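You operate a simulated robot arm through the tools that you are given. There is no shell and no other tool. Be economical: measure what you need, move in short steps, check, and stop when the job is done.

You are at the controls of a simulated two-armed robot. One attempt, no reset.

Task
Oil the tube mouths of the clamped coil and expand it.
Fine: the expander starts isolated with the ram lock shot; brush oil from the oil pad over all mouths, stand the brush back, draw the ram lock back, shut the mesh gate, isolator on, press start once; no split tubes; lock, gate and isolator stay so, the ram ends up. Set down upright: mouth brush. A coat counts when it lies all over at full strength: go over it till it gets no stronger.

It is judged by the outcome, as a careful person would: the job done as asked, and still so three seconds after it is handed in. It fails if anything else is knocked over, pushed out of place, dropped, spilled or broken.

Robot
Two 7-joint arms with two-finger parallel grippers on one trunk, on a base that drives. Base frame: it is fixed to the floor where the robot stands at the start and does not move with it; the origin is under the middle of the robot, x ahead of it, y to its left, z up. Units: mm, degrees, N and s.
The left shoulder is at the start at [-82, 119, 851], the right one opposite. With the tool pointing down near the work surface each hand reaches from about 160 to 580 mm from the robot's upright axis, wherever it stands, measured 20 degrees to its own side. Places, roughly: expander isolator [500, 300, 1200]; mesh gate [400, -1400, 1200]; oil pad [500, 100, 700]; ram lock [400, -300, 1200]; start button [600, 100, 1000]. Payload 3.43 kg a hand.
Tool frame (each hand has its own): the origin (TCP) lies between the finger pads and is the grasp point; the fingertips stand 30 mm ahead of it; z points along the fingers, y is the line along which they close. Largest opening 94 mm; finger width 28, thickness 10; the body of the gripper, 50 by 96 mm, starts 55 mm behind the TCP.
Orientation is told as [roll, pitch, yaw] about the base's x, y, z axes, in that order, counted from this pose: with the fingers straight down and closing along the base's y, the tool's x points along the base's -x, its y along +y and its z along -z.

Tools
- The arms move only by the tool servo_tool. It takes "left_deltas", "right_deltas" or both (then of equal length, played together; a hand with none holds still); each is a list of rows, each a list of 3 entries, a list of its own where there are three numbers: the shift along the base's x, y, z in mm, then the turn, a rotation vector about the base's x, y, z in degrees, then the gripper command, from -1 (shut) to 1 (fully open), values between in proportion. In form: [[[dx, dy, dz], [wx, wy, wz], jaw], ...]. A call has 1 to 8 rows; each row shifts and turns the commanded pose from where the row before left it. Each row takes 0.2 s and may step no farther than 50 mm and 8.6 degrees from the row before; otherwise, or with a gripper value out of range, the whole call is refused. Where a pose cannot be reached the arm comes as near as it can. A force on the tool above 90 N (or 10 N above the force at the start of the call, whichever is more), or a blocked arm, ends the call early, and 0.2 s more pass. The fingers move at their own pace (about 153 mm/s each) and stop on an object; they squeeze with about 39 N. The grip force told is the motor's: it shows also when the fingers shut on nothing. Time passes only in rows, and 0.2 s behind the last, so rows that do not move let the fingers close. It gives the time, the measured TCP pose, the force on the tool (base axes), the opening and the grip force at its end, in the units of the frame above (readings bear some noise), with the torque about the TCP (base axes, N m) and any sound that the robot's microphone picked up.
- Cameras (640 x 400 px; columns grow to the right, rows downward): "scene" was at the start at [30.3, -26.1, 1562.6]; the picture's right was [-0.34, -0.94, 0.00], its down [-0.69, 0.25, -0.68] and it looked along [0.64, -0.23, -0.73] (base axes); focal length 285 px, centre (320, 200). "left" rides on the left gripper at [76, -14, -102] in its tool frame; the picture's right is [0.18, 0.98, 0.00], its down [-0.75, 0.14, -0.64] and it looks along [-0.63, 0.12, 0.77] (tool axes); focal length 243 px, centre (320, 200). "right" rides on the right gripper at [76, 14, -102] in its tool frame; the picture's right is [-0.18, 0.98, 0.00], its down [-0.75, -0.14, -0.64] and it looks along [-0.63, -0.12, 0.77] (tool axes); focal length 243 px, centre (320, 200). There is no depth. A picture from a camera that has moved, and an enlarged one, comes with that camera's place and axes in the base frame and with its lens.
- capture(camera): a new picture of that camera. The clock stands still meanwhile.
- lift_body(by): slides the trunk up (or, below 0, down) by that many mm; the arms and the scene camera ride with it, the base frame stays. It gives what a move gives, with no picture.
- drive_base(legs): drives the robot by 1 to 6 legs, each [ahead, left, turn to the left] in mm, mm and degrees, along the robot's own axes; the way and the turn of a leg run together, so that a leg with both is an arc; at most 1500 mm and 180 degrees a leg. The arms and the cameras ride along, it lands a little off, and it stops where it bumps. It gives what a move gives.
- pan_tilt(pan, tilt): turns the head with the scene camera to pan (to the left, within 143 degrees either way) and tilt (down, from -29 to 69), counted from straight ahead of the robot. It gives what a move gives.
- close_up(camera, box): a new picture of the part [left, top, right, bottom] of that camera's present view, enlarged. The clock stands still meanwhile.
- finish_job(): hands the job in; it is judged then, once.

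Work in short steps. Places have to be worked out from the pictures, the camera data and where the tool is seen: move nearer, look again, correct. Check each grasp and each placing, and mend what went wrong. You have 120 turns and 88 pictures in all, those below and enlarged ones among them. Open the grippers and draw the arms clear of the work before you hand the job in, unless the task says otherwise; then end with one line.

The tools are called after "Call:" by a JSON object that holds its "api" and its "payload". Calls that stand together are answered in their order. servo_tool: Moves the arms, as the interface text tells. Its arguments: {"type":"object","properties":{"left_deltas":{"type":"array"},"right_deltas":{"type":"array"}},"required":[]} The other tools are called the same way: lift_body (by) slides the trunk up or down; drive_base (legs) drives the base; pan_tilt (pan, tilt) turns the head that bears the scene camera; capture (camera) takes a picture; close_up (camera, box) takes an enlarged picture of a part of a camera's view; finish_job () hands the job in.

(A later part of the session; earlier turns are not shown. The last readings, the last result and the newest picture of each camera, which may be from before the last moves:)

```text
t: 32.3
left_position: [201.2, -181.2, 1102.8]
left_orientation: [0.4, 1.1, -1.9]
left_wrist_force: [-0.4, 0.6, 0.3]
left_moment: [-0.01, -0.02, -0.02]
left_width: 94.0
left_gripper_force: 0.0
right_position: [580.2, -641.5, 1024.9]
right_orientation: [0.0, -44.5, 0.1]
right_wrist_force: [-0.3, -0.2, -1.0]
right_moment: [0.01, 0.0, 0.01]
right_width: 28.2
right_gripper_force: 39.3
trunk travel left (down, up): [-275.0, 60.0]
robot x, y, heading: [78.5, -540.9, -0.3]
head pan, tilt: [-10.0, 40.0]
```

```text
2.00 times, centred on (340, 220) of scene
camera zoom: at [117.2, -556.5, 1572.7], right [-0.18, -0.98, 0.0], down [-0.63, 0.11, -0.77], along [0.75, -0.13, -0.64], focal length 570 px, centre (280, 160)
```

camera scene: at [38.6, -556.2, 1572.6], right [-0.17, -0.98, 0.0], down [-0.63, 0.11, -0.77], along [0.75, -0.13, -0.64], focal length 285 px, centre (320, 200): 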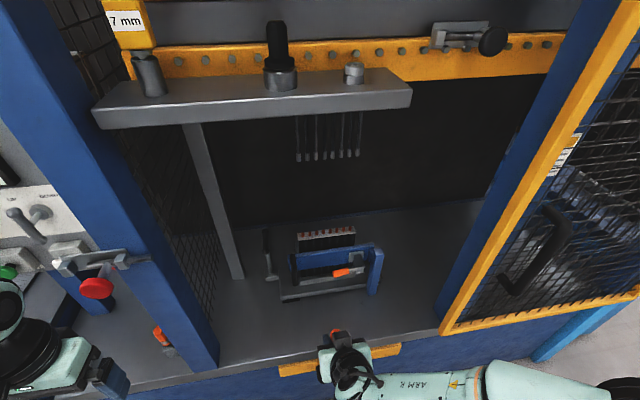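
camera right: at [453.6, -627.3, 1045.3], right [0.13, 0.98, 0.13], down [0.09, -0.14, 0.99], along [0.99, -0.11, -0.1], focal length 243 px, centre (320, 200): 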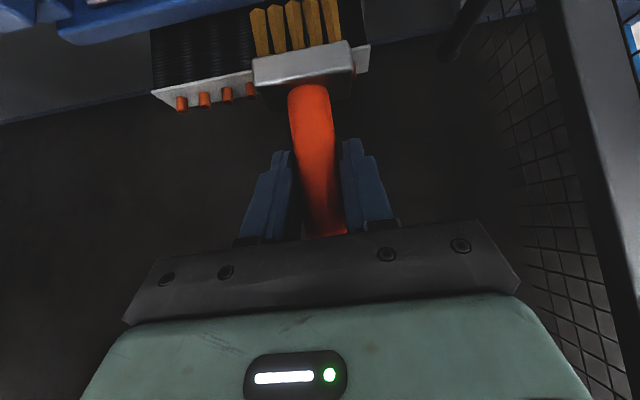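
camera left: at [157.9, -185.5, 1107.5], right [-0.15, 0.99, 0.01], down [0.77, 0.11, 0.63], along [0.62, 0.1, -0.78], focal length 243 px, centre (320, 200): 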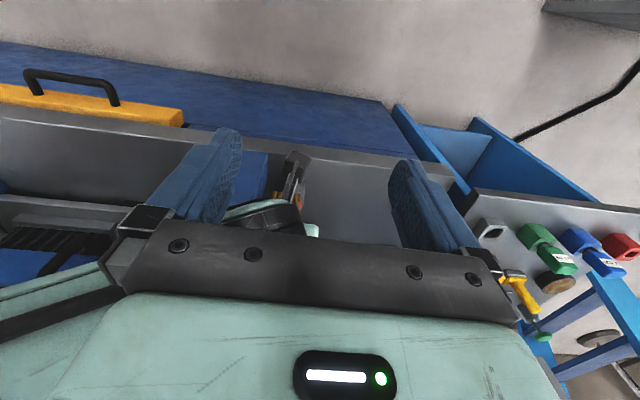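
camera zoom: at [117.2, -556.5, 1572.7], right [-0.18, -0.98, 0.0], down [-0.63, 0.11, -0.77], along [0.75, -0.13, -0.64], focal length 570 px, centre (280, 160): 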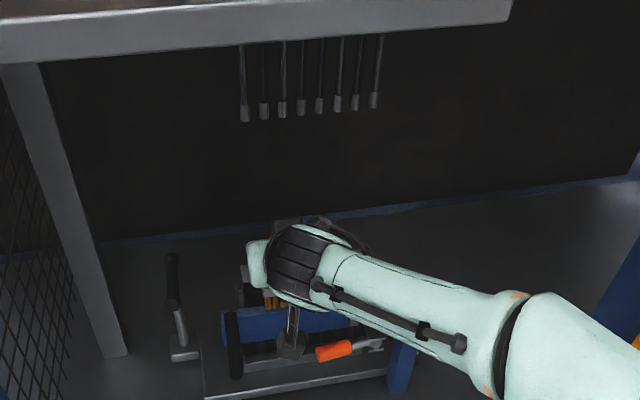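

Triangulating bristles: tip level is now ≈ z 925 at x≈585, i.e. ~100 mm below TCP; mouths at x≈650, z≈925. Raise 35, go over the row's left end and look.

Call:
{"api": "servo_tool", "payload": {"right_deltas": [[[0, 0, 35], [0, 0, 0], -1], [[31, 19, 0], [0, 0, 0], -1], [[31, 19, 0], [0, 0, 0], -1], [[0, 0, 0], [0, 0, 0], -1]]}}

Call:
{"api": "capture", "payload": {"camera": "right"}}

Call:
{"api": "close_up", "payload": {"camera": "scene", "box": [220, 140, 412, 260]}}

```text
t: 33.3
left_position: [200.6, -180.5, 1103.4]
left_orientation: [0.3, 1.0, -2.0]
left_wrist_force: [-0.4, 0.1, 0.0]
left_moment: [0.0, -0.01, -0.02]
left_width: 93.8
left_gripper_force: 0.0
right_position: [641.3, -602.9, 1060.1]
right_orientation: [0.1, -44.5, 0.1]
right_wrist_force: [0.0, 0.4, -1.0]
right_moment: [-0.02, 0.04, 0.03]
right_width: 28.2
right_gripper_force: 39.2
trunk travel left (down, up): [-275.0, 60.0]
robot x, y, heading: [80.2, -545.1, -0.3]
head pan, tilt: [-10.0, 40.0]
```

```text
53 pictures are left
camera right: at [515.8, -588.2, 1080.7], right [0.13, 0.98, 0.13], down [0.09, -0.14, 0.99], along [0.99, -0.11, -0.1], focal length 243 px, centre (320, 200)
```

right: 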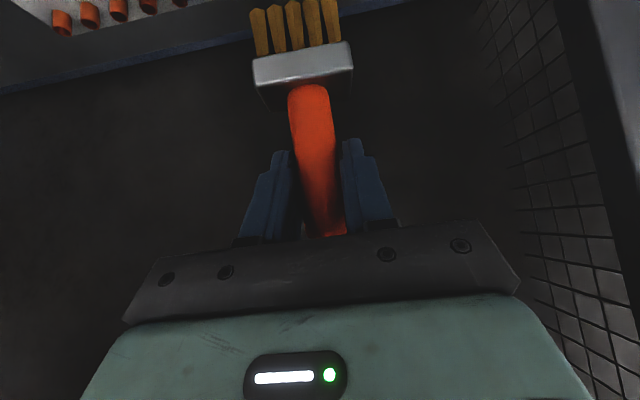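

```text
3.33 times, centred on (316, 200) of scene
camera zoom: at [117.5, -556.9, 1572.7], right [-0.18, -0.98, 0.0], down [-0.63, 0.11, -0.77], along [0.75, -0.13, -0.64], focal length 949 px, centre (333, 200)
```

zoom: 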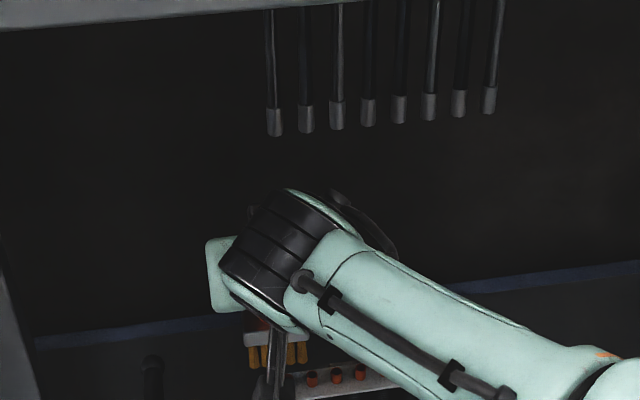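

Brush is above mouths 1–2. Lower 25 mm and compare rows in the hand camera.

Call:
{"api": "servo_tool", "payload": {"right_deltas": [[[0, 0, -13], [0, 0, 0], -1], [[0, 0, -12], [0, 0, 0], -1], [[0, 0, 0], [0, 0, 0], -1]]}}

Call:
{"api": "close_up", "payload": {"camera": "right", "box": [40, 0, 360, 200]}}

Call:
{"api": "close_up", "payload": {"camera": "scene", "box": [250, 200, 410, 300]}}

```text
t: 34.1
left_position: [200.4, -180.6, 1103.5]
left_orientation: [0.3, 1.1, -2.1]
left_wrist_force: [0.7, -0.2, -0.6]
left_moment: [0.04, 0.01, 0.02]
left_width: 94.1
left_gripper_force: 0.1
right_position: [642.7, -600.8, 1033.9]
right_orientation: [0.1, -44.6, 0.1]
right_wrist_force: [0.7, 0.3, -1.3]
right_moment: [-0.01, -0.01, -0.02]
right_width: 27.7
right_gripper_force: 38.9
trunk travel left (down, up): [-275.0, 60.0]
robot x, y, heading: [81.4, -538.0, -0.4]
head pan, tilt: [-10.0, 40.0]
```

```text
2.00 times, centred on (200, 100) of right
camera zoom: at [516.5, -587.5, 1054.6], right [0.13, 0.98, 0.13], down [0.09, -0.14, 0.99], along [0.99, -0.11, -0.1], focal length 485 px, centre (560, 400)
```

zoom: 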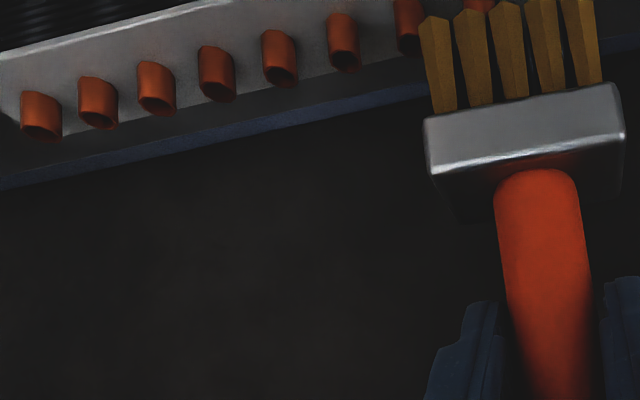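

```text
4.00 times, centred on (330, 250) of scene
camera zoom: at [118.0, -556.4, 1572.7], right [-0.18, -0.98, 0.0], down [-0.63, 0.11, -0.77], along [0.75, -0.13, -0.64], focal length 1139 px, centre (280, 0)
```

zoom: 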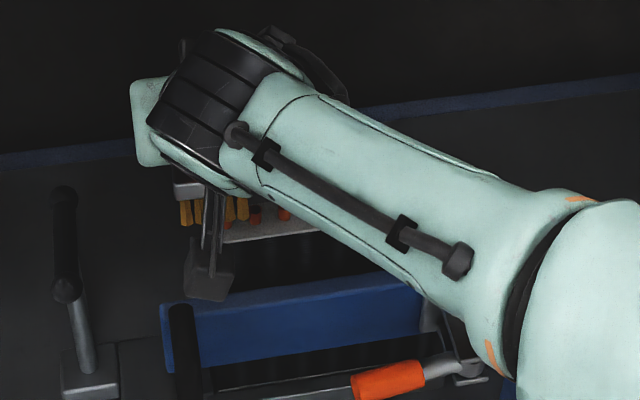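

The tufts sit ~8 mm in front of the mouth row. Shift forward 8 mm and lower gently to contact.

Call:
{"api": "servo_tool", "payload": {"right_deltas": [[[8, 0, 0], [0, 0, 0], -1], [[0, 0, -4], [0, 0, 0], -1], [[0, 0, -3], [0, 0, 0], -1], [[0, 0, 0], [0, 0, 0], -1]]}}

Call:
{"api": "servo_tool", "payload": {"right_deltas": [[[0, 0, -3], [0, 0, 0], -1], [[0, 0, 0], [0, 0, 0], -1]]}}

```text
t: 35.1
left_position: [200.7, -181.8, 1104.4]
left_orientation: [0.3, 1.1, -2.1]
left_wrist_force: [0.5, 0.3, 0.1]
left_moment: [-0.04, 0.0, 0.01]
left_width: 93.9
left_gripper_force: 0.1
right_position: [651.4, -600.9, 1031.1]
right_orientation: [0.2, -44.7, 0.1]
right_wrist_force: [-0.8, -0.2, 13.4]
right_moment: [-0.04, 0.04, -0.01]
right_width: 27.8
right_gripper_force: 39.1
trunk travel left (down, up): [-275.0, 60.0]
robot x, y, heading: [76.7, -544.2, 0.0]
head pan, tilt: [-10.0, 40.0]
```

```text
t: 35.7
left_position: [200.3, -180.4, 1101.8]
left_orientation: [0.2, 1.0, -2.1]
left_wrist_force: [-0.6, -0.2, 0.5]
left_moment: [0.02, -0.02, -0.02]
left_width: 93.6
left_gripper_force: 0.1
right_position: [650.1, -600.4, 1030.9]
right_orientation: [0.4, -45.1, 0.0]
right_wrist_force: [0.6, 1.1, 29.2]
right_moment: [0.03, 0.1, 0.02]
right_width: 27.9
right_gripper_force: 39.2
trunk travel left (down, up): [-275.0, 60.0]
robot x, y, heading: [82.1, -543.7, -0.1]
head pan, tilt: [-10.0, 40.0]
```

Contact at TCP z≈1031 on the mouths. Ease 3 mm to ~15 N and sweep along the row.

Call:
{"api": "servo_tool", "payload": {"right_deltas": [[[0, 0, 3], [0, 0, 0], -1], [[0, -25, 0], [0, 0, 0], -1], [[0, -25, 0], [0, 0, 0], -1], [[0, -25, 0], [0, 0, 0], -1], [[0, -25, 0], [0, 0, 0], -1], [[0, -25, 0], [0, 0, 0], -1], [[0, -25, 0], [0, 0, 0], -1], [[0, 0, 0], [0, 0, 0], -1]]}}

Call:
{"api": "close_up", "payload": {"camera": "right", "box": [220, 0, 540, 200]}}

```text
t: 37.5
left_position: [199.6, -178.7, 1103.8]
left_orientation: [0.1, 1.1, -1.9]
left_wrist_force: [0.7, 0.0, 0.7]
left_moment: [0.0, 0.01, 0.01]
left_width: 94.0
left_gripper_force: 0.1
right_position: [650.9, -750.4, 1029.4]
right_orientation: [0.0, -44.5, 0.2]
right_wrist_force: [-0.1, 4.2, 16.9]
right_moment: [0.25, -0.02, 0.06]
right_width: 27.1
right_gripper_force: 39.1
trunk travel left (down, up): [-275.0, 60.0]
robot x, y, heading: [79.0, -541.7, -0.1]
head pan, tilt: [-10.0, 40.0]
```

```text
2.00 times, centred on (380, 100) of right
camera zoom: at [524.0, -736.7, 1049.4], right [0.13, 0.98, 0.13], down [0.09, -0.14, 0.99], along [0.99, -0.11, -0.1], focal length 485 px, centre (200, 400)
```

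zoom: 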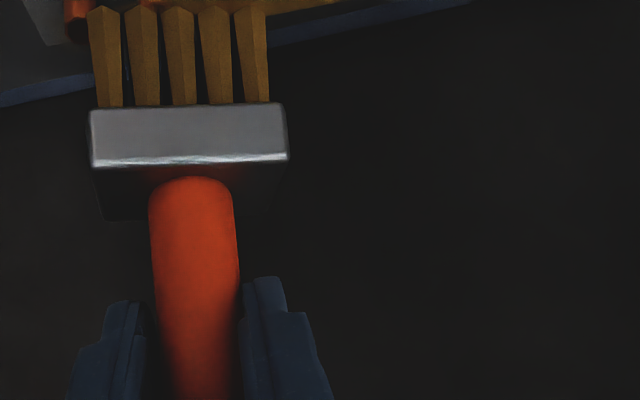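

An amber film appears where it brushed; the last mouth at the right end is not yet covered. Extend and sweep back.

Call:
{"api": "servo_tool", "payload": {"right_deltas": [[[0, -25, 0], [0, 0, 0], -1], [[0, 25, 0], [0, 0, 0], -1], [[0, 28, 0], [0, 0, 0], -1], [[0, 28, 0], [0, 0, 0], -1], [[0, 28, 0], [0, 0, 0], -1], [[0, 28, 0], [0, 0, 0], -1], [[0, 28, 0], [0, 0, 0], -1], [[0, 10, 0], [0, 0, 0], -1]]}}

Call:
{"api": "close_up", "payload": {"camera": "right", "box": [40, 0, 360, 200]}}

```text
t: 39.3
left_position: [201.5, -180.4, 1103.3]
left_orientation: [0.3, 1.1, -2.0]
left_wrist_force: [-0.2, 0.6, -1.0]
left_moment: [-0.03, 0.01, 0.02]
left_width: 93.8
left_gripper_force: 0.1
right_position: [650.5, -603.3, 1026.6]
right_orientation: [0.2, -44.6, 0.1]
right_wrist_force: [-0.1, -2.0, 11.6]
right_moment: [-0.15, 0.02, 0.02]
right_width: 26.8
right_gripper_force: 39.5
trunk travel left (down, up): [-275.0, 60.0]
robot x, y, heading: [76.9, -544.3, -0.0]
head pan, tilt: [-10.0, 40.0]
```

```text
2.00 times, centred on (200, 100) of right
camera zoom: at [524.2, -588.5, 1047.9], right [0.13, 0.98, 0.13], down [0.09, -0.14, 0.99], along [0.99, -0.11, -0.1], focal length 485 px, centre (560, 400)
```

zoom: 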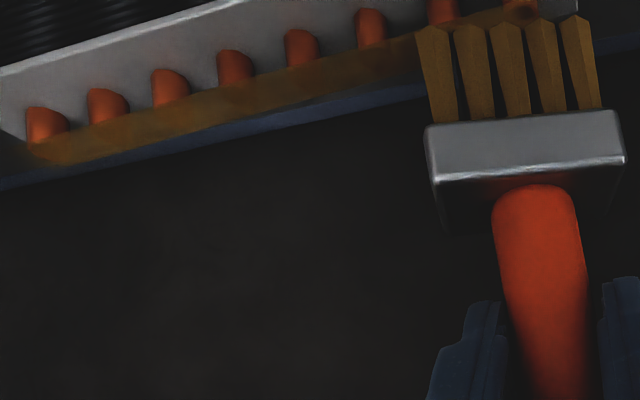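

A film is forming along the whole row, weaker at the far end. Two more sweeps.

Call:
{"api": "servo_tool", "payload": {"right_deltas": [[[0, 10, 1], [0, 0, 0], -1], [[0, -30, 0], [0, 0, 0], -1], [[0, -30, 0], [0, 0, 0], -1], [[0, -30, 0], [0, 0, 0], -1], [[0, -30, 0], [0, 0, 0], -1], [[0, -30, 0], [0, 0, 0], -1], [[0, -30, 0], [0, 0, 0], -1], [[0, 0, 0], [0, 0, 0], -1]]}}

Call:
{"api": "servo_tool", "payload": {"right_deltas": [[[0, 30, 0], [0, 0, 0], -1], [[0, 30, 0], [0, 0, 0], -1], [[0, 30, 0], [0, 0, 0], -1], [[0, 30, 0], [0, 0, 0], -1], [[0, 30, 0], [0, 0, 0], -1], [[0, 30, 0], [0, 0, 0], -1], [[0, 0, 0], [0, 0, 0], -1]]}}

Call:
{"api": "close_up", "payload": {"camera": "right", "box": [40, 0, 360, 200]}}

```text
t: 41.1
left_position: [201.7, -181.1, 1102.8]
left_orientation: [0.2, 1.2, -2.0]
left_wrist_force: [-0.8, 0.0, 0.1]
left_moment: [-0.03, 0.01, 0.01]
left_width: 94.3
left_gripper_force: 0.0
right_position: [652.0, -772.2, 1028.7]
right_orientation: [0.1, -44.5, 0.3]
right_wrist_force: [0.1, 0.1, -1.1]
right_moment: [-0.01, 0.0, -0.01]
right_width: 26.8
right_gripper_force: 39.7
trunk travel left (down, up): [-275.0, 60.0]
robot x, y, heading: [78.9, -541.6, 0.1]
head pan, tilt: [-10.0, 40.0]
```

```text
t: 42.7
left_position: [201.3, -180.9, 1102.2]
left_orientation: [0.3, 1.2, -2.0]
left_wrist_force: [0.3, -0.9, 0.1]
left_moment: [0.01, 0.04, 0.0]
left_width: 94.1
left_gripper_force: 0.2
right_position: [649.8, -592.5, 1030.1]
right_orientation: [0.1, -44.5, 0.1]
right_wrist_force: [-0.5, -0.8, -0.4]
right_moment: [-0.01, -0.03, 0.01]
right_width: 26.8
right_gripper_force: 39.4
trunk travel left (down, up): [-275.0, 60.0]
robot x, y, heading: [75.5, -540.2, 0.1]
head pan, tilt: [-10.0, 40.0]
```

```text
2.00 times, centred on (200, 100) of right
camera zoom: at [524.4, -578.6, 1049.4], right [0.13, 0.98, 0.13], down [0.09, -0.14, 0.99], along [0.99, -0.12, -0.1], focal length 485 px, centre (560, 400)
```

zoom: 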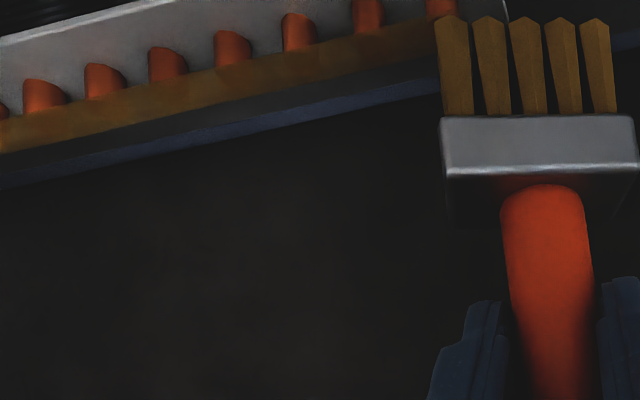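

Film is more even; contact was lost at the ends, so I lower 3 mm and sweep again, slightly nearer the robot on the way.

Call:
{"api": "servo_tool", "payload": {"right_deltas": [[[-4, 0, -3], [0, 0, 0], -1], [[0, -30, 0], [0, 0, 0], -1], [[0, -30, 0], [0, 0, 0], -1], [[0, -30, 0], [0, 0, 0], -1], [[0, -30, 0], [0, 0, 0], -1], [[0, -30, 0], [0, 0, 0], -1], [[0, -28, 0], [0, 0, 0], -1], [[0, 0, 0], [0, 0, 0], -1]]}}

Call:
{"api": "servo_tool", "payload": {"right_deltas": [[[2, 30, -1], [0, 0, 0], -1], [[0, 30, 0], [0, 0, 0], -1], [[0, 30, 0], [0, 0, 0], -1], [[0, 30, 0], [0, 0, 0], -1], [[0, 30, 0], [0, 0, 0], -1], [[0, 28, 0], [0, 0, 0], -1], [[0, 0, 0], [0, 0, 0], -1]]}}

Call:
{"api": "close_up", "payload": {"camera": "right", "box": [40, 0, 360, 200]}}

```text
t: 44.5
left_position: [200.5, -180.2, 1103.0]
left_orientation: [0.2, 1.1, -2.1]
left_wrist_force: [-0.5, 0.7, 0.8]
left_moment: [-0.02, -0.01, -0.02]
left_width: 93.9
left_gripper_force: 0.1
right_position: [647.3, -771.0, 1026.8]
right_orientation: [0.0, -44.5, 0.1]
right_wrist_force: [-0.1, 0.5, 9.6]
right_moment: [0.06, -0.09, 0.02]
right_width: 26.9
right_gripper_force: 38.5
trunk travel left (down, up): [-275.0, 60.0]
robot x, y, heading: [80.7, -541.2, -0.1]
head pan, tilt: [-10.0, 40.0]
```

```text
t: 46.1
left_position: [199.9, -181.8, 1103.3]
left_orientation: [0.3, 1.1, -1.9]
left_wrist_force: [-0.7, 0.5, -0.2]
left_moment: [0.03, -0.02, -0.04]
left_width: 94.0
left_gripper_force: 0.1
right_position: [648.3, -593.6, 1026.2]
right_orientation: [0.1, -44.6, 0.1]
right_wrist_force: [0.4, -3.1, 14.1]
right_moment: [-0.62, -0.03, 0.01]
right_width: 26.6
right_gripper_force: 39.4
trunk travel left (down, up): [-275.0, 60.0]
robot x, y, heading: [75.8, -538.8, -0.2]
head pan, tilt: [-10.0, 40.0]
```

```text
2.00 times, centred on (200, 100) of right
camera zoom: at [521.7, -578.8, 1046.0], right [0.13, 0.98, 0.13], down [0.09, -0.14, 0.99], along [0.99, -0.12, -0.1], focal length 485 px, centre (560, 400)
```

zoom: 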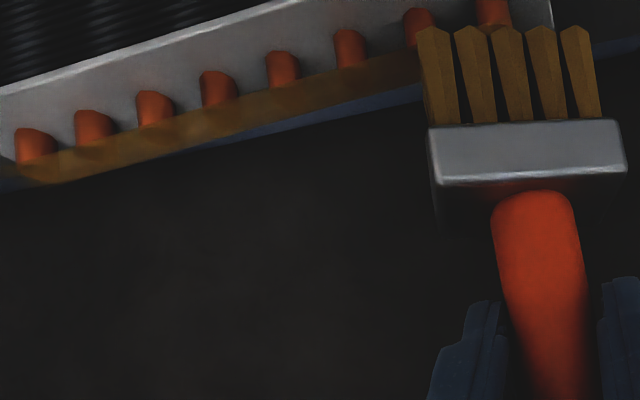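

Let me back the hand away to see the coat from the head camera.

Call:
{"api": "servo_tool", "payload": {"right_deltas": [[[0, 0, 40], [0, 0, 0], -1], [[-45, 0, 5], [0, 0, 0], -1], [[-45, 0, 0], [0, 0, 0], -1], [[-45, 0, 0], [0, 0, 0], -1], [[-45, 0, -10], [0, 0, 0], -1], [[-45, 0, -20], [0, 0, 0], -1], [[0, 0, -40], [0, 0, 0], -1]]}}

Call:
{"api": "close_up", "payload": {"camera": "scene", "box": [270, 200, 430, 300]}}

Call:
{"api": "close_up", "payload": {"camera": "right", "box": [40, 0, 440, 250]}}

```text
t: 47.7
left_position: [202.7, -179.8, 1103.8]
left_orientation: [0.2, 1.2, -2.0]
left_wrist_force: [0.1, 0.2, 0.1]
left_moment: [0.04, 0.03, 0.01]
left_width: 94.0
left_gripper_force: 0.0
right_position: [425.9, -592.9, 1000.4]
right_orientation: [0.0, -44.5, 0.3]
right_wrist_force: [-0.2, -0.5, -1.0]
right_moment: [-0.02, 0.0, -0.01]
right_width: 26.5
right_gripper_force: 38.8
trunk travel left (down, up): [-275.0, 60.0]
robot x, y, heading: [79.8, -542.4, -0.0]
head pan, tilt: [-10.0, 40.0]
```

```text
4.00 times, centred on (350, 250) of scene
camera zoom: at [119.2, -555.8, 1572.7], right [-0.18, -0.98, 0.0], down [-0.63, 0.11, -0.77], along [0.75, -0.13, -0.64], focal length 1139 px, centre (200, 0)
```

zoom: 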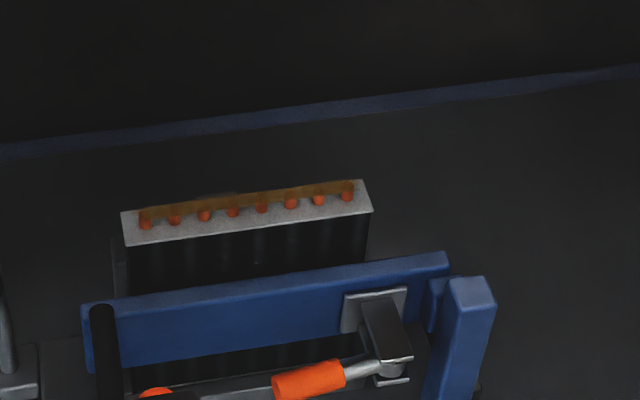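

```text
1.60 times, centred on (240, 125) of right
camera zoom: at [299.0, -578.0, 1020.3], right [0.13, 0.98, 0.13], down [0.09, -0.14, 0.99], along [0.99, -0.11, -0.1], focal length 388 px, centre (448, 320)
```

zoom: 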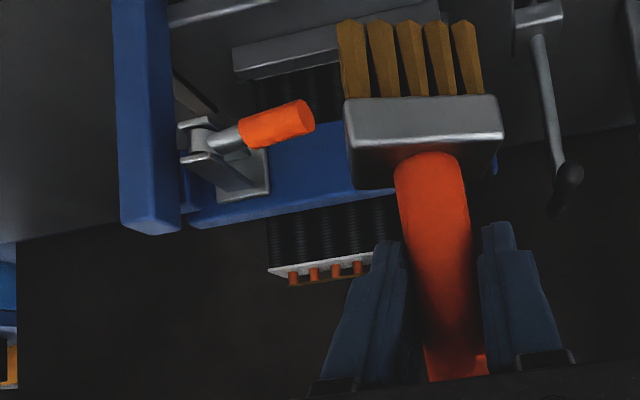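

Zoom in on the film strip.

Call:
{"api": "close_up", "payload": {"camera": "scene", "box": [298, 240, 366, 265]}}

```text
9.41 times, centred on (332, 252) of scene
camera zoom: at [119.2, -555.8, 1572.7], right [-0.18, -0.98, 0.0], down [-0.63, 0.11, -0.77], along [0.75, -0.13, -0.64], focal length 2680 px, centre (207, -294)
```

zoom: 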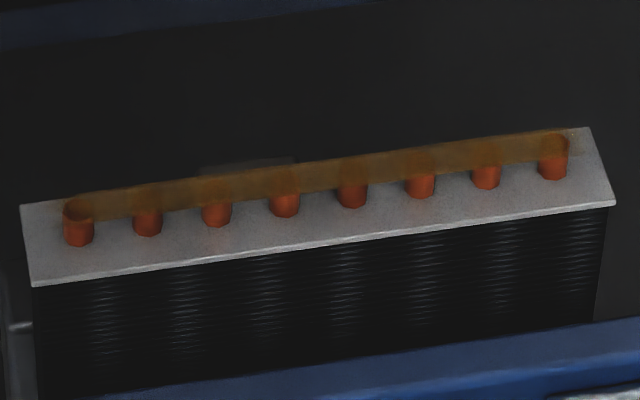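

The film is opaque in the middle but thinner over the two end mouths. Go back and work the ends with short strokes.

Call:
{"api": "servo_tool", "payload": {"right_deltas": [[[0, 0, 45], [0, 0, 0], -1], [[44, 0, 25], [0, 0, 0], -1], [[45, 0, 0], [0, 0, 0], -1], [[45, 0, 0], [0, 0, 0], -1], [[45, -5, 0], [0, 0, 0], -1], [[44, -10, 0], [0, 0, 0], -1], [[0, 0, -30], [0, 0, 0], -1], [[0, 0, -13], [0, 0, 0], -1]]}}

Call:
{"api": "servo_tool", "payload": {"right_deltas": [[[0, 0, -4], [0, 0, 0], -1], [[0, 14, 0], [0, 0, 0], -1], [[0, -22, 0], [0, 0, 0], -1], [[0, 22, 0], [0, 0, 0], -1], [[0, -22, 0], [0, 0, 0], -1], [[0, 22, 0], [0, 0, 0], -1], [[0, -22, 0], [0, 0, 0], -1], [[0, 0, 0], [0, 0, 0], -1]]}}

```text
refused: row 2 steps farther than a row can; nothing moved
```

```text
t: 49.5
left_position: [201.5, -179.7, 1102.9]
left_orientation: [0.3, 1.1, -2.0]
left_wrist_force: [-0.4, 0.0, 0.1]
left_moment: [0.01, 0.01, -0.03]
left_width: 94.1
left_gripper_force: 0.0
right_position: [426.1, -599.8, 995.9]
right_orientation: [-0.1, -44.5, 0.2]
right_wrist_force: [-0.1, 0.8, -1.8]
right_moment: [0.03, 0.06, -0.02]
right_width: 26.6
right_gripper_force: 38.9
trunk travel left (down, up): [-275.0, 60.0]
robot x, y, heading: [78.0, -546.0, 0.1]
head pan, tilt: [-10.0, 40.0]
```

First call was refused (harmless air strokes followed). Redo with legal steps.

Call:
{"api": "servo_tool", "payload": {"right_deltas": [[[0, 0, 45], [0, 0, 0], -1], [[40, 0, 25], [0, 0, 0], -1], [[47, 0, 0], [0, 0, 0], -1], [[47, 0, 0], [0, 0, 0], -1], [[45, 0, 0], [0, 0, 0], -1], [[45, 0, 0], [0, 0, 0], -1], [[0, 0, -30], [0, 0, 0], -1], [[0, 0, -8], [0, 0, 0], -1]]}}

```text
t: 51.3
left_position: [202.1, -180.8, 1103.5]
left_orientation: [0.2, 1.1, -2.1]
left_wrist_force: [0.0, 0.4, 0.1]
left_moment: [0.01, -0.02, 0.01]
left_width: 94.0
left_gripper_force: 0.0
right_position: [647.9, -600.0, 1028.1]
right_orientation: [0.0, -44.5, 0.2]
right_wrist_force: [-0.2, -0.4, -1.6]
right_moment: [-0.01, 0.03, -0.03]
right_width: 26.7
right_gripper_force: 38.9
trunk travel left (down, up): [-275.0, 60.0]
robot x, y, heading: [78.7, -537.3, -0.1]
head pan, tilt: [-10.0, 40.0]
```

Back over the left end; press down 5 mm and do short strokes here.

Call:
{"api": "servo_tool", "payload": {"right_deltas": [[[0, 0, -5], [0, 0, 0], -1], [[0, 14, 0], [0, 0, 0], -1], [[0, -24, 0], [0, 0, 0], -1], [[0, 24, 0], [0, 0, 0], -1], [[0, -24, 0], [0, 0, 0], -1], [[0, 24, 0], [0, 0, 0], -1], [[0, -14, 0], [0, 0, 0], -1]]}}

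Call:
{"api": "servo_tool", "payload": {"right_deltas": [[[0, -35, 0], [0, 0, 0], -1], [[0, -35, 0], [0, 0, 0], -1], [[0, -35, 0], [0, 0, 0], -1], [[0, -45, 0], [0, 0, 0], -1], [[0, -24, 0], [0, 0, 0], -1], [[0, 24, 0], [0, 0, 0], -1], [[0, -24, 0], [0, 0, 0], -1], [[0, 24, 0], [0, 0, 0], -1]]}}

Call:
{"api": "servo_tool", "payload": {"right_deltas": [[[0, -24, 0], [0, 0, 0], -1], [[0, 24, 0], [0, 0, 0], -1], [[0, 0, 35], [0, 0, 0], -1], [[-45, 0, 10], [0, 0, 0], -1], [[-45, 20, 0], [0, 0, 0], -1], [[-45, 20, 0], [0, 0, 0], -1], [[-45, 20, -10], [0, 0, 0], -1], [[-40, 20, -20], [0, 0, 0], -1]]}}

Call:
{"api": "close_up", "payload": {"camera": "scene", "box": [298, 240, 366, 265]}}

```text
t: 52.9
left_position: [200.9, -180.4, 1101.9]
left_orientation: [0.4, 1.0, -1.9]
left_wrist_force: [-0.3, 0.0, -0.2]
left_moment: [0.01, 0.0, 0.01]
left_width: 94.0
left_gripper_force: 0.1
right_position: [649.7, -599.4, 1023.8]
right_orientation: [0.3, -44.6, 0.2]
right_wrist_force: [1.5, 2.3, 11.1]
right_moment: [0.17, -0.17, 0.02]
right_width: 26.5
right_gripper_force: 39.0
trunk travel left (down, up): [-275.0, 60.0]
robot x, y, heading: [77.6, -542.8, -0.1]
head pan, tilt: [-10.0, 40.0]
```

```text
t: 54.7
left_position: [201.5, -180.3, 1102.0]
left_orientation: [0.2, 1.1, -2.1]
left_wrist_force: [0.2, -0.1, 0.4]
left_moment: [0.04, 0.0, 0.0]
left_width: 94.2
left_gripper_force: 0.1
right_position: [648.7, -750.2, 1022.1]
right_orientation: [-0.1, -44.6, 0.3]
right_wrist_force: [-0.4, -1.5, 4.4]
right_moment: [-0.19, -0.01, -0.01]
right_width: 26.5
right_gripper_force: 39.8
trunk travel left (down, up): [-275.0, 60.0]
robot x, y, heading: [78.7, -543.7, 0.0]
head pan, tilt: [-10.0, 40.0]
```

```text
refused: row 7 steps farther than a row can; nothing moved
```

```text
9.41 times, centred on (332, 252) of scene
camera zoom: at [117.7, -554.9, 1572.7], right [-0.18, -0.98, 0.0], down [-0.63, 0.11, -0.77], along [0.75, -0.13, -0.64], focal length 2680 px, centre (207, -294)
```

zoom: 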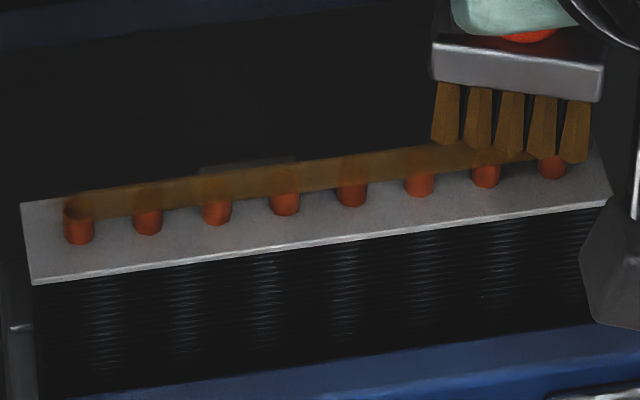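

Finish strokes at the right end, then back off for an unobstructed view.

Call:
{"api": "servo_tool", "payload": {"right_deltas": [[[0, -24, -2], [0, 0, 0], -1], [[0, 24, 0], [0, 0, 0], -1], [[0, 0, 40], [0, 0, 0], -1], [[-45, 0, 10], [0, 0, 0], -1], [[-45, 15, 0], [0, 0, 0], -1], [[-45, 15, 0], [0, 0, 0], -1], [[-45, 15, 0], [0, 0, 0], -1], [[-35, 20, -20], [0, 0, 0], -1]]}}

Call:
{"api": "close_up", "payload": {"camera": "scene", "box": [298, 240, 366, 265]}}

```text
t: 56.5
left_position: [201.0, -180.4, 1103.0]
left_orientation: [0.2, 1.1, -2.0]
left_wrist_force: [-0.2, 0.8, 0.7]
left_moment: [0.02, -0.02, 0.0]
left_width: 94.1
left_gripper_force: 0.1
right_position: [431.0, -686.7, 1050.6]
right_orientation: [0.0, -44.7, 0.2]
right_wrist_force: [0.2, 0.2, -0.9]
right_moment: [-0.03, 0.01, 0.0]
right_width: 26.5
right_gripper_force: 39.0
trunk travel left (down, up): [-275.0, 60.0]
robot x, y, heading: [77.0, -543.3, 0.1]
head pan, tilt: [-10.0, 40.0]
```

```text
9.41 times, centred on (332, 252) of scene
camera zoom: at [117.6, -556.0, 1572.7], right [-0.18, -0.98, 0.0], down [-0.63, 0.11, -0.77], along [0.75, -0.13, -0.64], focal length 2680 px, centre (207, -294)
```

zoom: 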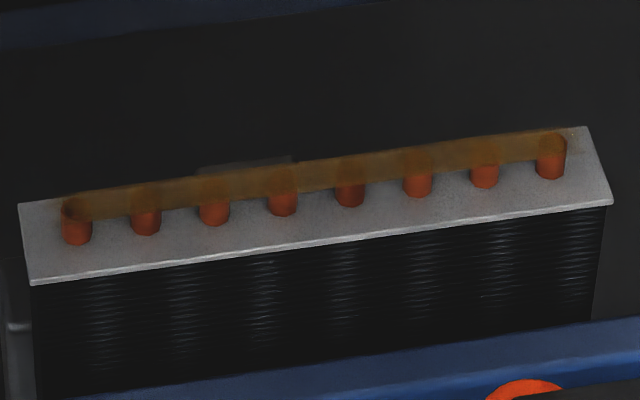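

Ends still look a little thinner than the middle. One more round with wide over-travel at both ends to see if it gets any stronger.

Call:
{"api": "servo_tool", "payload": {"right_deltas": [[[40, -12, 20], [0, 0, 0], -1], [[45, -12, 0], [0, 0, 0], -1], [[45, -12, 0], [0, 0, 0], -1], [[45, -12, 0], [0, 0, 0], -1], [[44, -12, 0], [0, 0, 0], -1], [[0, 0, -40], [0, 0, 0], -1], [[0, 0, -6], [0, 0, 0], -1]]}}

```text
t: 58.1
left_position: [201.9, -181.0, 1103.7]
left_orientation: [0.3, 1.1, -2.0]
left_wrist_force: [-0.4, 0.2, -0.4]
left_moment: [0.0, -0.01, -0.02]
left_width: 93.9
left_gripper_force: 0.1
right_position: [652.0, -745.4, 1024.8]
right_orientation: [0.2, -44.5, 0.1]
right_wrist_force: [0.3, 0.3, -1.5]
right_moment: [0.02, -0.02, 0.02]
right_width: 26.5
right_gripper_force: 39.2
trunk travel left (down, up): [-275.0, 60.0]
robot x, y, heading: [77.2, -544.5, 0.1]
head pan, tilt: [-10.0, 40.0]
```

Press down and stroke.

Call:
{"api": "servo_tool", "payload": {"right_deltas": [[[-3, 0, -5], [0, 0, 0], -1], [[0, -35, 0], [0, 0, 0], -1], [[0, 35, 0], [0, 0, 0], -1], [[0, -35, 0], [0, 0, 0], -1], [[0, 35, 0], [0, 0, 0], -1], [[0, -35, 0], [0, 0, 0], -1], [[0, 35, 0], [0, 0, 0], -1]]}}

Call:
{"api": "servo_tool", "payload": {"right_deltas": [[[0, 30, -1], [0, 0, 0], -1], [[0, 30, 0], [0, 0, 0], -1], [[0, 30, 0], [0, 0, 0], -1], [[0, 30, 0], [0, 0, 0], -1], [[0, 30, 0], [0, 0, 0], -1], [[0, 30, 0], [0, 0, 0], -1], [[0, -35, 0], [0, 0, 0], -1], [[0, 35, 0], [0, 0, 0], -1]]}}

Call:
{"api": "servo_tool", "payload": {"right_deltas": [[[0, -35, 0], [0, 0, 0], -1], [[0, 35, 0], [0, 0, 0], -1], [[0, -35, 0], [0, 0, 0], -1], [[0, 0, 42], [0, 0, 0], -1], [[-45, 0, 0], [0, 0, 0], -1], [[-45, 0, 0], [0, 0, 0], -1], [[-45, 0, 0], [0, 0, 0], -1], [[-45, 0, -20], [0, 0, 0], -1]]}}

Call:
{"api": "close_up", "payload": {"camera": "scene", "box": [298, 240, 366, 265]}}

```text
t: 59.7
left_position: [201.9, -180.9, 1102.7]
left_orientation: [0.1, 1.0, -2.0]
left_wrist_force: [-1.0, 1.0, 0.5]
left_moment: [-0.02, 0.01, 0.01]
left_width: 94.0
left_gripper_force: 0.2
right_position: [649.4, -746.0, 1020.1]
right_orientation: [-0.2, -44.5, 0.2]
right_wrist_force: [-1.1, -4.3, 10.0]
right_moment: [-0.1, 0.02, -0.02]
right_width: 26.5
right_gripper_force: 38.9
trunk travel left (down, up): [-275.0, 60.0]
robot x, y, heading: [79.4, -544.7, -0.3]
head pan, tilt: [-10.0, 40.0]
```

```text
t: 61.5
left_position: [201.8, -177.5, 1102.4]
left_orientation: [0.2, 1.1, -2.1]
left_wrist_force: [-0.2, 0.8, -0.3]
left_moment: [-0.02, 0.01, -0.02]
left_width: 94.0
left_gripper_force: 0.0
right_position: [649.6, -565.5, 1017.3]
right_orientation: [-0.1, -44.3, 0.3]
right_wrist_force: [0.8, 0.8, -1.1]
right_moment: [0.0, 0.03, 0.0]
right_width: 26.5
right_gripper_force: 39.0
trunk travel left (down, up): [-275.0, 60.0]
robot x, y, heading: [76.5, -547.3, -0.1]
head pan, tilt: [-10.0, 40.0]
```

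```text
t: 63.3
left_position: [201.0, -180.5, 1103.0]
left_orientation: [0.3, 1.1, -2.0]
left_wrist_force: [0.7, 0.5, 0.0]
left_moment: [-0.02, -0.02, -0.02]
left_width: 94.0
left_gripper_force: 0.1
right_position: [468.5, -600.6, 1040.1]
right_orientation: [0.2, -44.6, 0.2]
right_wrist_force: [-0.1, 0.8, -1.0]
right_moment: [0.0, -0.02, -0.02]
right_width: 26.5
right_gripper_force: 39.1
trunk travel left (down, up): [-275.0, 60.0]
robot x, y, heading: [81.0, -545.0, -0.2]
head pan, tilt: [-10.0, 40.0]
```

```text
9.41 times, centred on (332, 252) of scene
camera zoom: at [117.3, -557.0, 1572.6], right [-0.18, -0.98, 0.0], down [-0.63, 0.11, -0.77], along [0.75, -0.13, -0.64], focal length 2680 px, centre (207, -294)
```

zoom: 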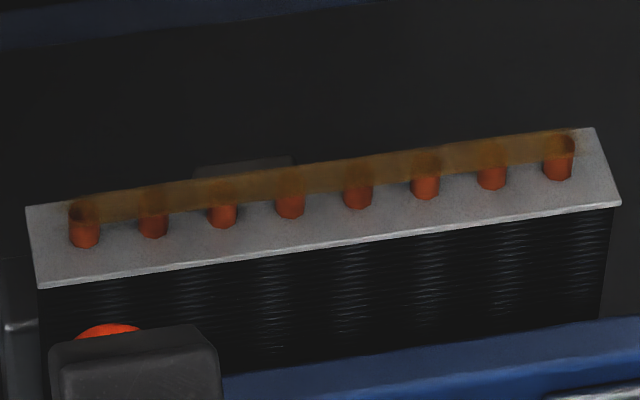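

No further change—film looks saturated. Retract, roll back and return toward the brush's place; I'll check the bristles there.

Call:
{"api": "servo_tool", "payload": {"right_deltas": [[[-45, -10, 0], [0, 0, 0], -1], [[-42, -10, -10], [0, 0, 0], -1], [[0, -10, -45], [0, 0, 0], -1], [[0, -10, -45], [0, 0, 0], -1]]}}

Call:
{"api": "drive_base", "payload": {"legs": [[-80, 0, 0]]}}

```text
t: 64.3
left_position: [201.0, -180.1, 1103.0]
left_orientation: [0.3, 1.1, -2.0]
left_wrist_force: [0.1, 0.1, 0.1]
left_moment: [-0.04, -0.01, 0.0]
left_width: 94.0
left_gripper_force: 0.0
right_position: [381.6, -640.7, 940.9]
right_orientation: [0.1, -44.3, 0.2]
right_wrist_force: [0.1, 0.6, -1.2]
right_moment: [-0.02, 0.03, -0.01]
right_width: 26.7
right_gripper_force: 38.7
trunk travel left (down, up): [-275.0, 60.0]
robot x, y, heading: [80.3, -540.2, -0.2]
head pan, tilt: [-10.0, 40.0]
```

```text
t: 65.4
left_position: [121.1, -181.3, 1104.7]
left_orientation: [0.2, 1.1, -2.1]
left_wrist_force: [-0.3, -0.1, -0.3]
left_moment: [-0.01, -0.01, -0.02]
left_width: 94.0
left_gripper_force: 0.1
right_position: [303.0, -641.7, 940.8]
right_orientation: [0.1, -44.5, 0.0]
right_wrist_force: [0.0, 0.4, -1.3]
right_moment: [0.0, 0.03, 0.01]
right_width: 26.8
right_gripper_force: 39.0
trunk travel left (down, up): [-275.0, 60.0]
robot x, y, heading: [5.0, -544.0, 0.0]
head pan, tilt: [-10.0, 40.0]
```

Drive left back to the start station.

Call:
{"api": "drive_base", "payload": {"legs": [[0, 540, 0]]}}

Call:
{"api": "capture", "payload": {"camera": "right"}}

```text
t: 70.6
left_position: [122.6, 358.5, 1102.5]
left_orientation: [0.3, 1.1, -1.9]
left_wrist_force: [0.7, 0.6, -0.3]
left_moment: [0.01, 0.0, 0.0]
left_width: 93.9
left_gripper_force: 0.0
right_position: [303.9, -102.5, 940.5]
right_orientation: [0.1, -44.5, 0.1]
right_wrist_force: [0.8, 0.0, -1.8]
right_moment: [-0.02, -0.01, -0.03]
right_width: 26.7
right_gripper_force: 38.8
trunk travel left (down, up): [-275.0, 60.0]
robot x, y, heading: [-1.8, -2.9, 0.1]
head pan, tilt: [-10.0, 40.0]
```

```text
39 pictures are left
camera right: at [177.2, -88.8, 960.7], right [0.13, 0.98, 0.13], down [0.09, -0.14, 0.99], along [0.99, -0.12, -0.1], focal length 243 px, centre (320, 200)
```

right: 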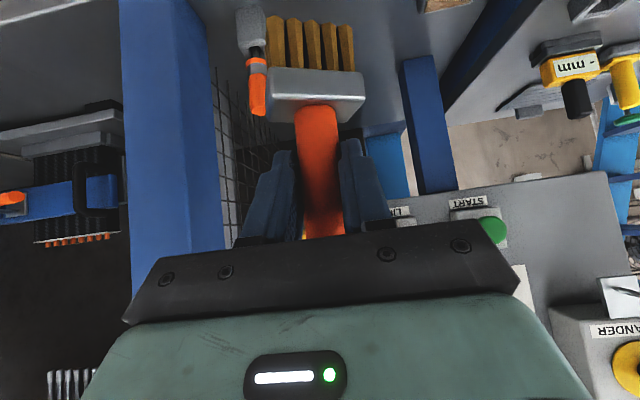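

Bristles are still oily, so the coat wasn't limited by a dry brush. Now bring the brush back above its place.

Call:
{"api": "servo_tool", "payload": {"right_deltas": [[[33, 12, -24], [0, 0, 0], -1], [[34, 12, -24], [0, 0, 0], -1], [[34, 12, -24], [0, 0, 0], -1], [[34, 13, -24], [0, 0, 0], -1], [[34, 12, -24], [0, 0, 0], -1], [[0, 0, -30], [0, 0, 0], -1], [[0, 0, -20], [0, 0, 0], -1], [[0, 0, 0], [0, 0, 0], -1]]}}

Call:
{"api": "capture", "payload": {"camera": "right"}}

```text
t: 72.4
left_position: [121.7, 357.5, 1102.8]
left_orientation: [0.3, 1.1, -2.0]
left_wrist_force: [0.0, 1.0, 0.3]
left_moment: [0.0, 0.01, -0.01]
left_width: 94.0
left_gripper_force: 0.1
right_position: [473.1, -42.9, 772.0]
right_orientation: [0.1, -44.4, 0.0]
right_wrist_force: [-0.7, -0.1, -0.2]
right_moment: [0.0, 0.0, -0.01]
right_width: 26.4
right_gripper_force: 38.6
trunk travel left (down, up): [-275.0, 60.0]
robot x, y, heading: [-1.5, -2.5, -0.3]
head pan, tilt: [-10.0, 40.0]
```

```text
38 pictures are left
camera right: at [346.8, -28.0, 790.3], right [0.13, 0.98, 0.13], down [0.09, -0.14, 0.99], along [0.99, -0.11, -0.1], focal length 243 px, centre (320, 200)
```

right: 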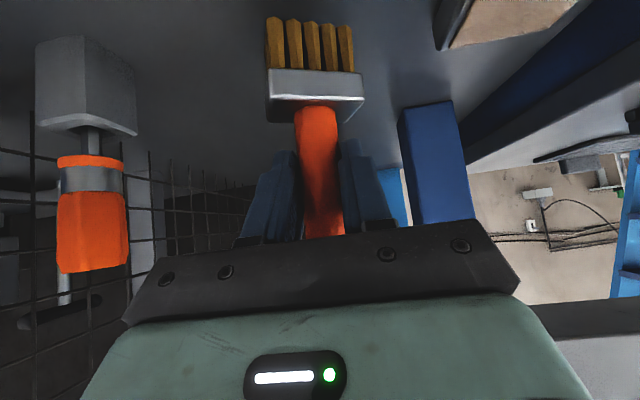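

Lower gently to contact.

Call:
{"api": "servo_tool", "payload": {"right_deltas": [[[0, 0, -6], [0, 0, 0], -1], [[0, 0, -5], [0, 0, 0], -1], [[0, 0, -3], [0, 0, 0], -1], [[0, 0, 0], [0, 0, 0], -1]]}}

```text
t: 73.4
left_position: [122.9, 357.0, 1102.9]
left_orientation: [0.3, 1.1, -1.9]
left_wrist_force: [-0.4, 0.7, -0.8]
left_moment: [0.0, 0.01, -0.01]
left_width: 94.0
left_gripper_force: 0.0
right_position: [473.1, -42.6, 756.0]
right_orientation: [0.2, -44.5, 0.1]
right_wrist_force: [-1.2, 0.2, -1.9]
right_moment: [0.01, -0.01, 0.01]
right_width: 26.8
right_gripper_force: 38.7
trunk travel left (down, up): [-275.0, 60.0]
robot x, y, heading: [-0.8, -1.0, -0.1]
head pan, tilt: [-10.0, 40.0]
```

Call:
{"api": "servo_tool", "payload": {"right_deltas": [[[0, 0, -3], [0, 0, 0], -1], [[0, 0, -3], [0, 0, 0], -1], [[0, 0, 0], [0, 0, 0], -1]]}}

```text
t: 74.2
left_position: [121.8, 356.9, 1103.4]
left_orientation: [0.2, 1.0, -2.0]
left_wrist_force: [0.1, 0.1, -1.2]
left_moment: [-0.01, 0.02, -0.04]
left_width: 94.0
left_gripper_force: 0.1
right_position: [473.4, -41.7, 752.0]
right_orientation: [0.2, -44.8, 0.1]
right_wrist_force: [-0.3, 0.6, 7.7]
right_moment: [-0.21, 0.01, -0.02]
right_width: 26.5
right_gripper_force: 38.7
trunk travel left (down, up): [-275.0, 60.0]
robot x, y, heading: [1.2, -5.4, -0.1]
head pan, tilt: [-10.0, 40.0]
```

Contact (≈8 N at z 752). Open gradually and draw back along the fingers.

Call:
{"api": "servo_tool", "payload": {"right_deltas": [[[0, 0, 0.5], [0, 0, 0], -0.4], [[0, 0, 0], [0, 0, 0], 0], [[0, 0, 0], [0, 0, 0], 0.6], [[0, 0, 0], [0, 0, 0], 1], [[-25, 0, 25], [0, 0, 0], 1], [[-30, 0, 30], [0, 0, 0], 1], [[-30, 0, 30], [0, 0, 0], 1]]}}

Call:
{"api": "capture", "payload": {"camera": "right"}}

```text
t: 75.8
left_position: [122.6, 357.6, 1103.3]
left_orientation: [0.3, 1.1, -2.0]
left_wrist_force: [0.3, 0.1, 0.4]
left_moment: [0.03, -0.01, 0.04]
left_width: 93.8
left_gripper_force: 0.2
right_position: [387.4, -41.6, 836.2]
right_orientation: [0.0, -44.5, 0.2]
right_wrist_force: [-0.6, -0.5, -0.5]
right_moment: [-0.01, -0.01, 0.04]
right_width: 93.9
right_gripper_force: 0.0
trunk travel left (down, up): [-275.0, 60.0]
robot x, y, heading: [-2.4, -3.3, -0.2]
head pan, tilt: [-10.0, 40.0]
```

```text
37 pictures are left
camera right: at [259.8, -27.7, 855.7], right [0.13, 0.98, 0.13], down [0.09, -0.14, 0.99], along [0.99, -0.12, -0.1], focal length 243 px, centre (320, 200)
```

right: 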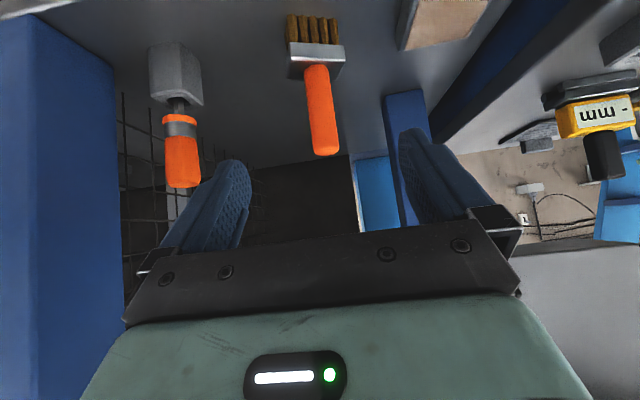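

Brush stands upright. Now the ram lock: retract the right hand and look closely.

Call:
{"api": "servo_tool", "payload": {"right_deltas": [[[-40, -25, 10], [0, 0, 0], 1], [[-40, -25, 10], [0, 0, 0], 1], [[-20, -35, 0], [0, 0, 0], 1], [[0, -40, 0], [0, 0, 0], 1]]}}

Call:
{"api": "pan_tilt", "payload": {"pan": -40, "tilt": 38}}

Call:
{"api": "close_up", "payload": {"camera": "scene", "box": [180, 120, 380, 300]}}

```text
t: 76.8
left_position: [119.9, 356.3, 1104.2]
left_orientation: [0.3, 1.1, -2.0]
left_wrist_force: [-0.4, -1.1, 0.0]
left_moment: [-0.03, -0.01, 0.03]
left_width: 93.8
left_gripper_force: 0.1
right_position: [329.0, -157.3, 857.1]
right_orientation: [0.1, -44.4, 0.1]
right_wrist_force: [-0.2, -0.4, 0.4]
right_moment: [-0.02, 0.0, -0.01]
right_width: 94.3
right_gripper_force: 0.1
right hand out of reach, approached as far as the arm can: row 2, 3, 4
trunk travel left (down, up): [-275.0, 60.0]
robot x, y, heading: [2.5, -7.3, -0.0]
head pan, tilt: [-10.0, 40.0]
```

```text
t: 77.7
left_position: [122.8, 357.9, 1103.6]
left_orientation: [0.4, 1.0, -2.1]
left_wrist_force: [0.3, 0.2, 0.5]
left_moment: [-0.03, 0.01, 0.02]
left_width: 94.2
left_gripper_force: 0.1
right_position: [331.1, -157.1, 856.5]
right_orientation: [0.1, -44.4, 0.2]
right_wrist_force: [0.4, 0.1, -0.4]
right_moment: [-0.02, -0.03, 0.02]
right_width: 93.9
right_gripper_force: 0.0
trunk travel left (down, up): [-275.0, 60.0]
robot x, y, heading: [5.7, -2.8, -0.2]
head pan, tilt: [-40.0, 38.0]
```

```text
2.22 times, centred on (280, 210) of scene
camera zoom: at [21.5, -59.0, 1575.7], right [-0.64, -0.77, 0.0], down [-0.47, 0.4, -0.79], along [0.6, -0.51, -0.62], focal length 633 px, centre (409, 178)
```

zoom: 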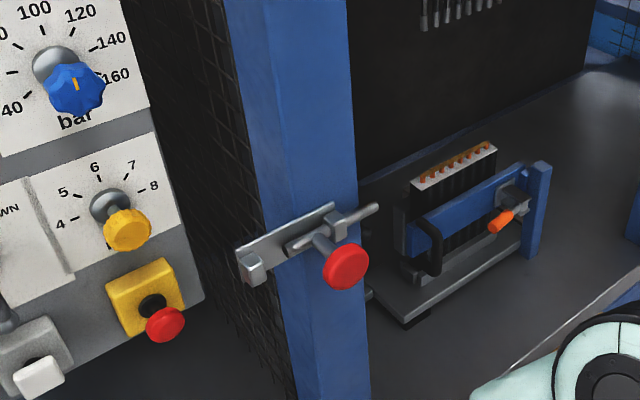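

Knob of the lock is at about [347,-262,1180]; the bolt runs along y and its tip sticks past the pillar into the press; drawing back = moving it left (+y). Roll back for room and raise the trunk.

Call:
{"api": "drive_base", "payload": {"legs": [[-100, -60, 0]]}}

Call:
{"api": "lift_body", "payload": {"by": 60}}

```text
t: 79.0
left_position: [23.3, 297.7, 1104.1]
left_orientation: [0.2, 1.1, -2.0]
left_wrist_force: [-1.0, 0.7, 1.0]
left_moment: [0.02, 0.0, -0.01]
left_width: 94.1
left_gripper_force: 0.1
right_position: [230.9, -216.2, 857.1]
right_orientation: [0.0, -44.4, 0.1]
right_wrist_force: [0.3, -0.8, -0.9]
right_moment: [0.02, 0.0, 0.02]
right_width: 94.2
right_gripper_force: 0.1
trunk travel left (down, up): [-275.0, 60.0]
robot x, y, heading: [-98.7, -62.9, -0.2]
head pan, tilt: [-40.0, 38.0]
```

```text
t: 80.0
left_position: [23.3, 296.6, 1164.1]
left_orientation: [0.2, 1.1, -2.1]
left_wrist_force: [-0.9, -0.1, -0.3]
left_moment: [0.0, -0.01, 0.02]
left_width: 94.1
left_gripper_force: 0.0
right_position: [279.2, -216.4, 950.6]
right_orientation: [0.0, -48.8, 0.1]
right_wrist_force: [0.1, -0.5, -0.3]
right_moment: [0.02, -0.02, -0.01]
right_width: 94.1
right_gripper_force: 0.1
trunk travel left (down, up): [-335.0, 0.0]
robot x, y, heading: [-96.5, -64.5, -0.0]
head pan, tilt: [-40.0, 38.0]
```

Raise the right hand to in front of the lock knob, tilting the fingers more level.

Call:
{"api": "servo_tool", "payload": {"right_deltas": [[[0, -8, 42], [0, -3, 0], 1], [[0, -8, 42], [0, -3, 0], 1], [[0, -8, 42], [0, -3, 0], 1], [[0, -8, 42], [0, -3, 0], 1], [[0, -8, 42], [0, -3, 0], 1], [[0, -5, 35], [0, -2, 0], 1], [[0, 0, 0], [0, 0, 0], 1]]}}

Call:
{"api": "capture", "payload": {"camera": "right"}}

Call:
{"api": "capture", "payload": {"camera": "scene"}}

```text
t: 81.5
left_position: [23.4, 298.5, 1164.5]
left_orientation: [0.3, 1.1, -2.0]
left_wrist_force: [-0.4, 0.8, 0.1]
left_moment: [-0.03, 0.0, 0.0]
left_width: 94.2
left_gripper_force: 0.1
right_position: [279.7, -261.0, 1196.1]
right_orientation: [0.0, -65.8, 0.2]
right_wrist_force: [-0.2, 1.1, -0.4]
right_moment: [0.02, 0.01, 0.0]
right_width: 93.9
right_gripper_force: 0.1
trunk travel left (down, up): [-335.0, 0.0]
robot x, y, heading: [-98.0, -64.5, 0.1]
head pan, tilt: [-40.0, 38.0]
```

```text
35 pictures are left
camera right: at [155.1, -246.5, 1169.0], right [0.07, 0.98, 0.17], down [-0.28, -0.14, 0.95], along [0.96, -0.11, 0.26], focal length 243 px, centre (320, 200)
```

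right: 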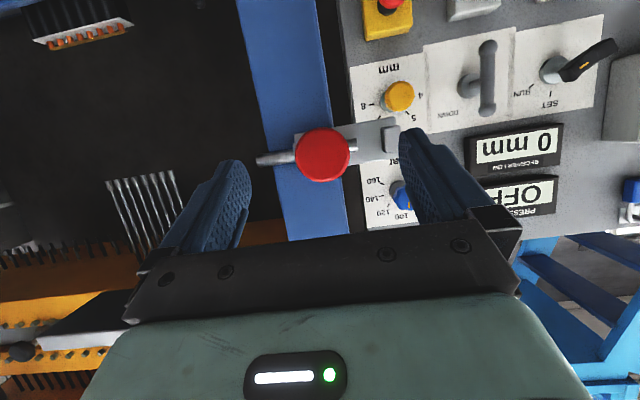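

```text
34 pictures are left
camera scene: at [-78.0, -118.9, 1638.9], right [-0.64, -0.76, 0.0], down [-0.47, 0.4, -0.79], along [0.6, -0.51, -0.62], focal length 285 px, centre (320, 200)
```

scene: 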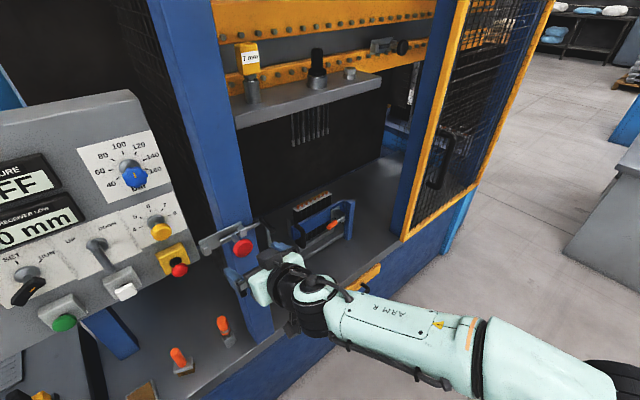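

Knob at ≈[347,-260,1185], centred between the fingers. Advance so the pads straddle the disc, then close.

Call:
{"api": "servo_tool", "payload": {"right_deltas": [[[28, 0.5, -5], [0, 0, 0], 1], [[28, 0.5, -5], [0, 0, 0], 1], [[0, 0, 0], [0, 0, 0], 0.2], [[0, 0, 0], [0, 0, 0], -0.4], [[0, 0, 0], [0, 0, 0], -1], [[0, 0, 0], [0, 0, 0], -1]]}}

Call:
{"api": "capture", "payload": {"camera": "right"}}

```text
t: 83.0
left_position: [22.7, 297.3, 1163.5]
left_orientation: [0.3, 1.1, -2.1]
left_wrist_force: [0.6, 0.3, 0.9]
left_moment: [-0.02, 0.01, 0.01]
left_width: 94.2
left_gripper_force: 0.0
right_position: [336.0, -259.2, 1185.7]
right_orientation: [-0.1, -65.7, 0.2]
right_wrist_force: [1.4, -0.1, 1.7]
right_moment: [-0.04, -0.05, -0.32]
right_width: 41.2
right_gripper_force: 44.9
trunk travel left (down, up): [-335.0, 0.0]
robot x, y, heading: [-97.5, -62.5, -0.1]
head pan, tilt: [-40.0, 38.0]
```

```text
33 pictures are left
camera right: at [210.9, -245.1, 1158.9], right [0.07, 0.98, 0.17], down [-0.28, -0.14, 0.95], along [0.96, -0.12, 0.26], focal length 243 px, centre (320, 200)
```

right: 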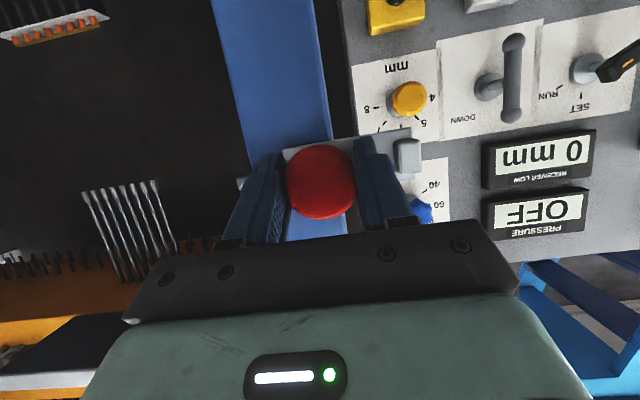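

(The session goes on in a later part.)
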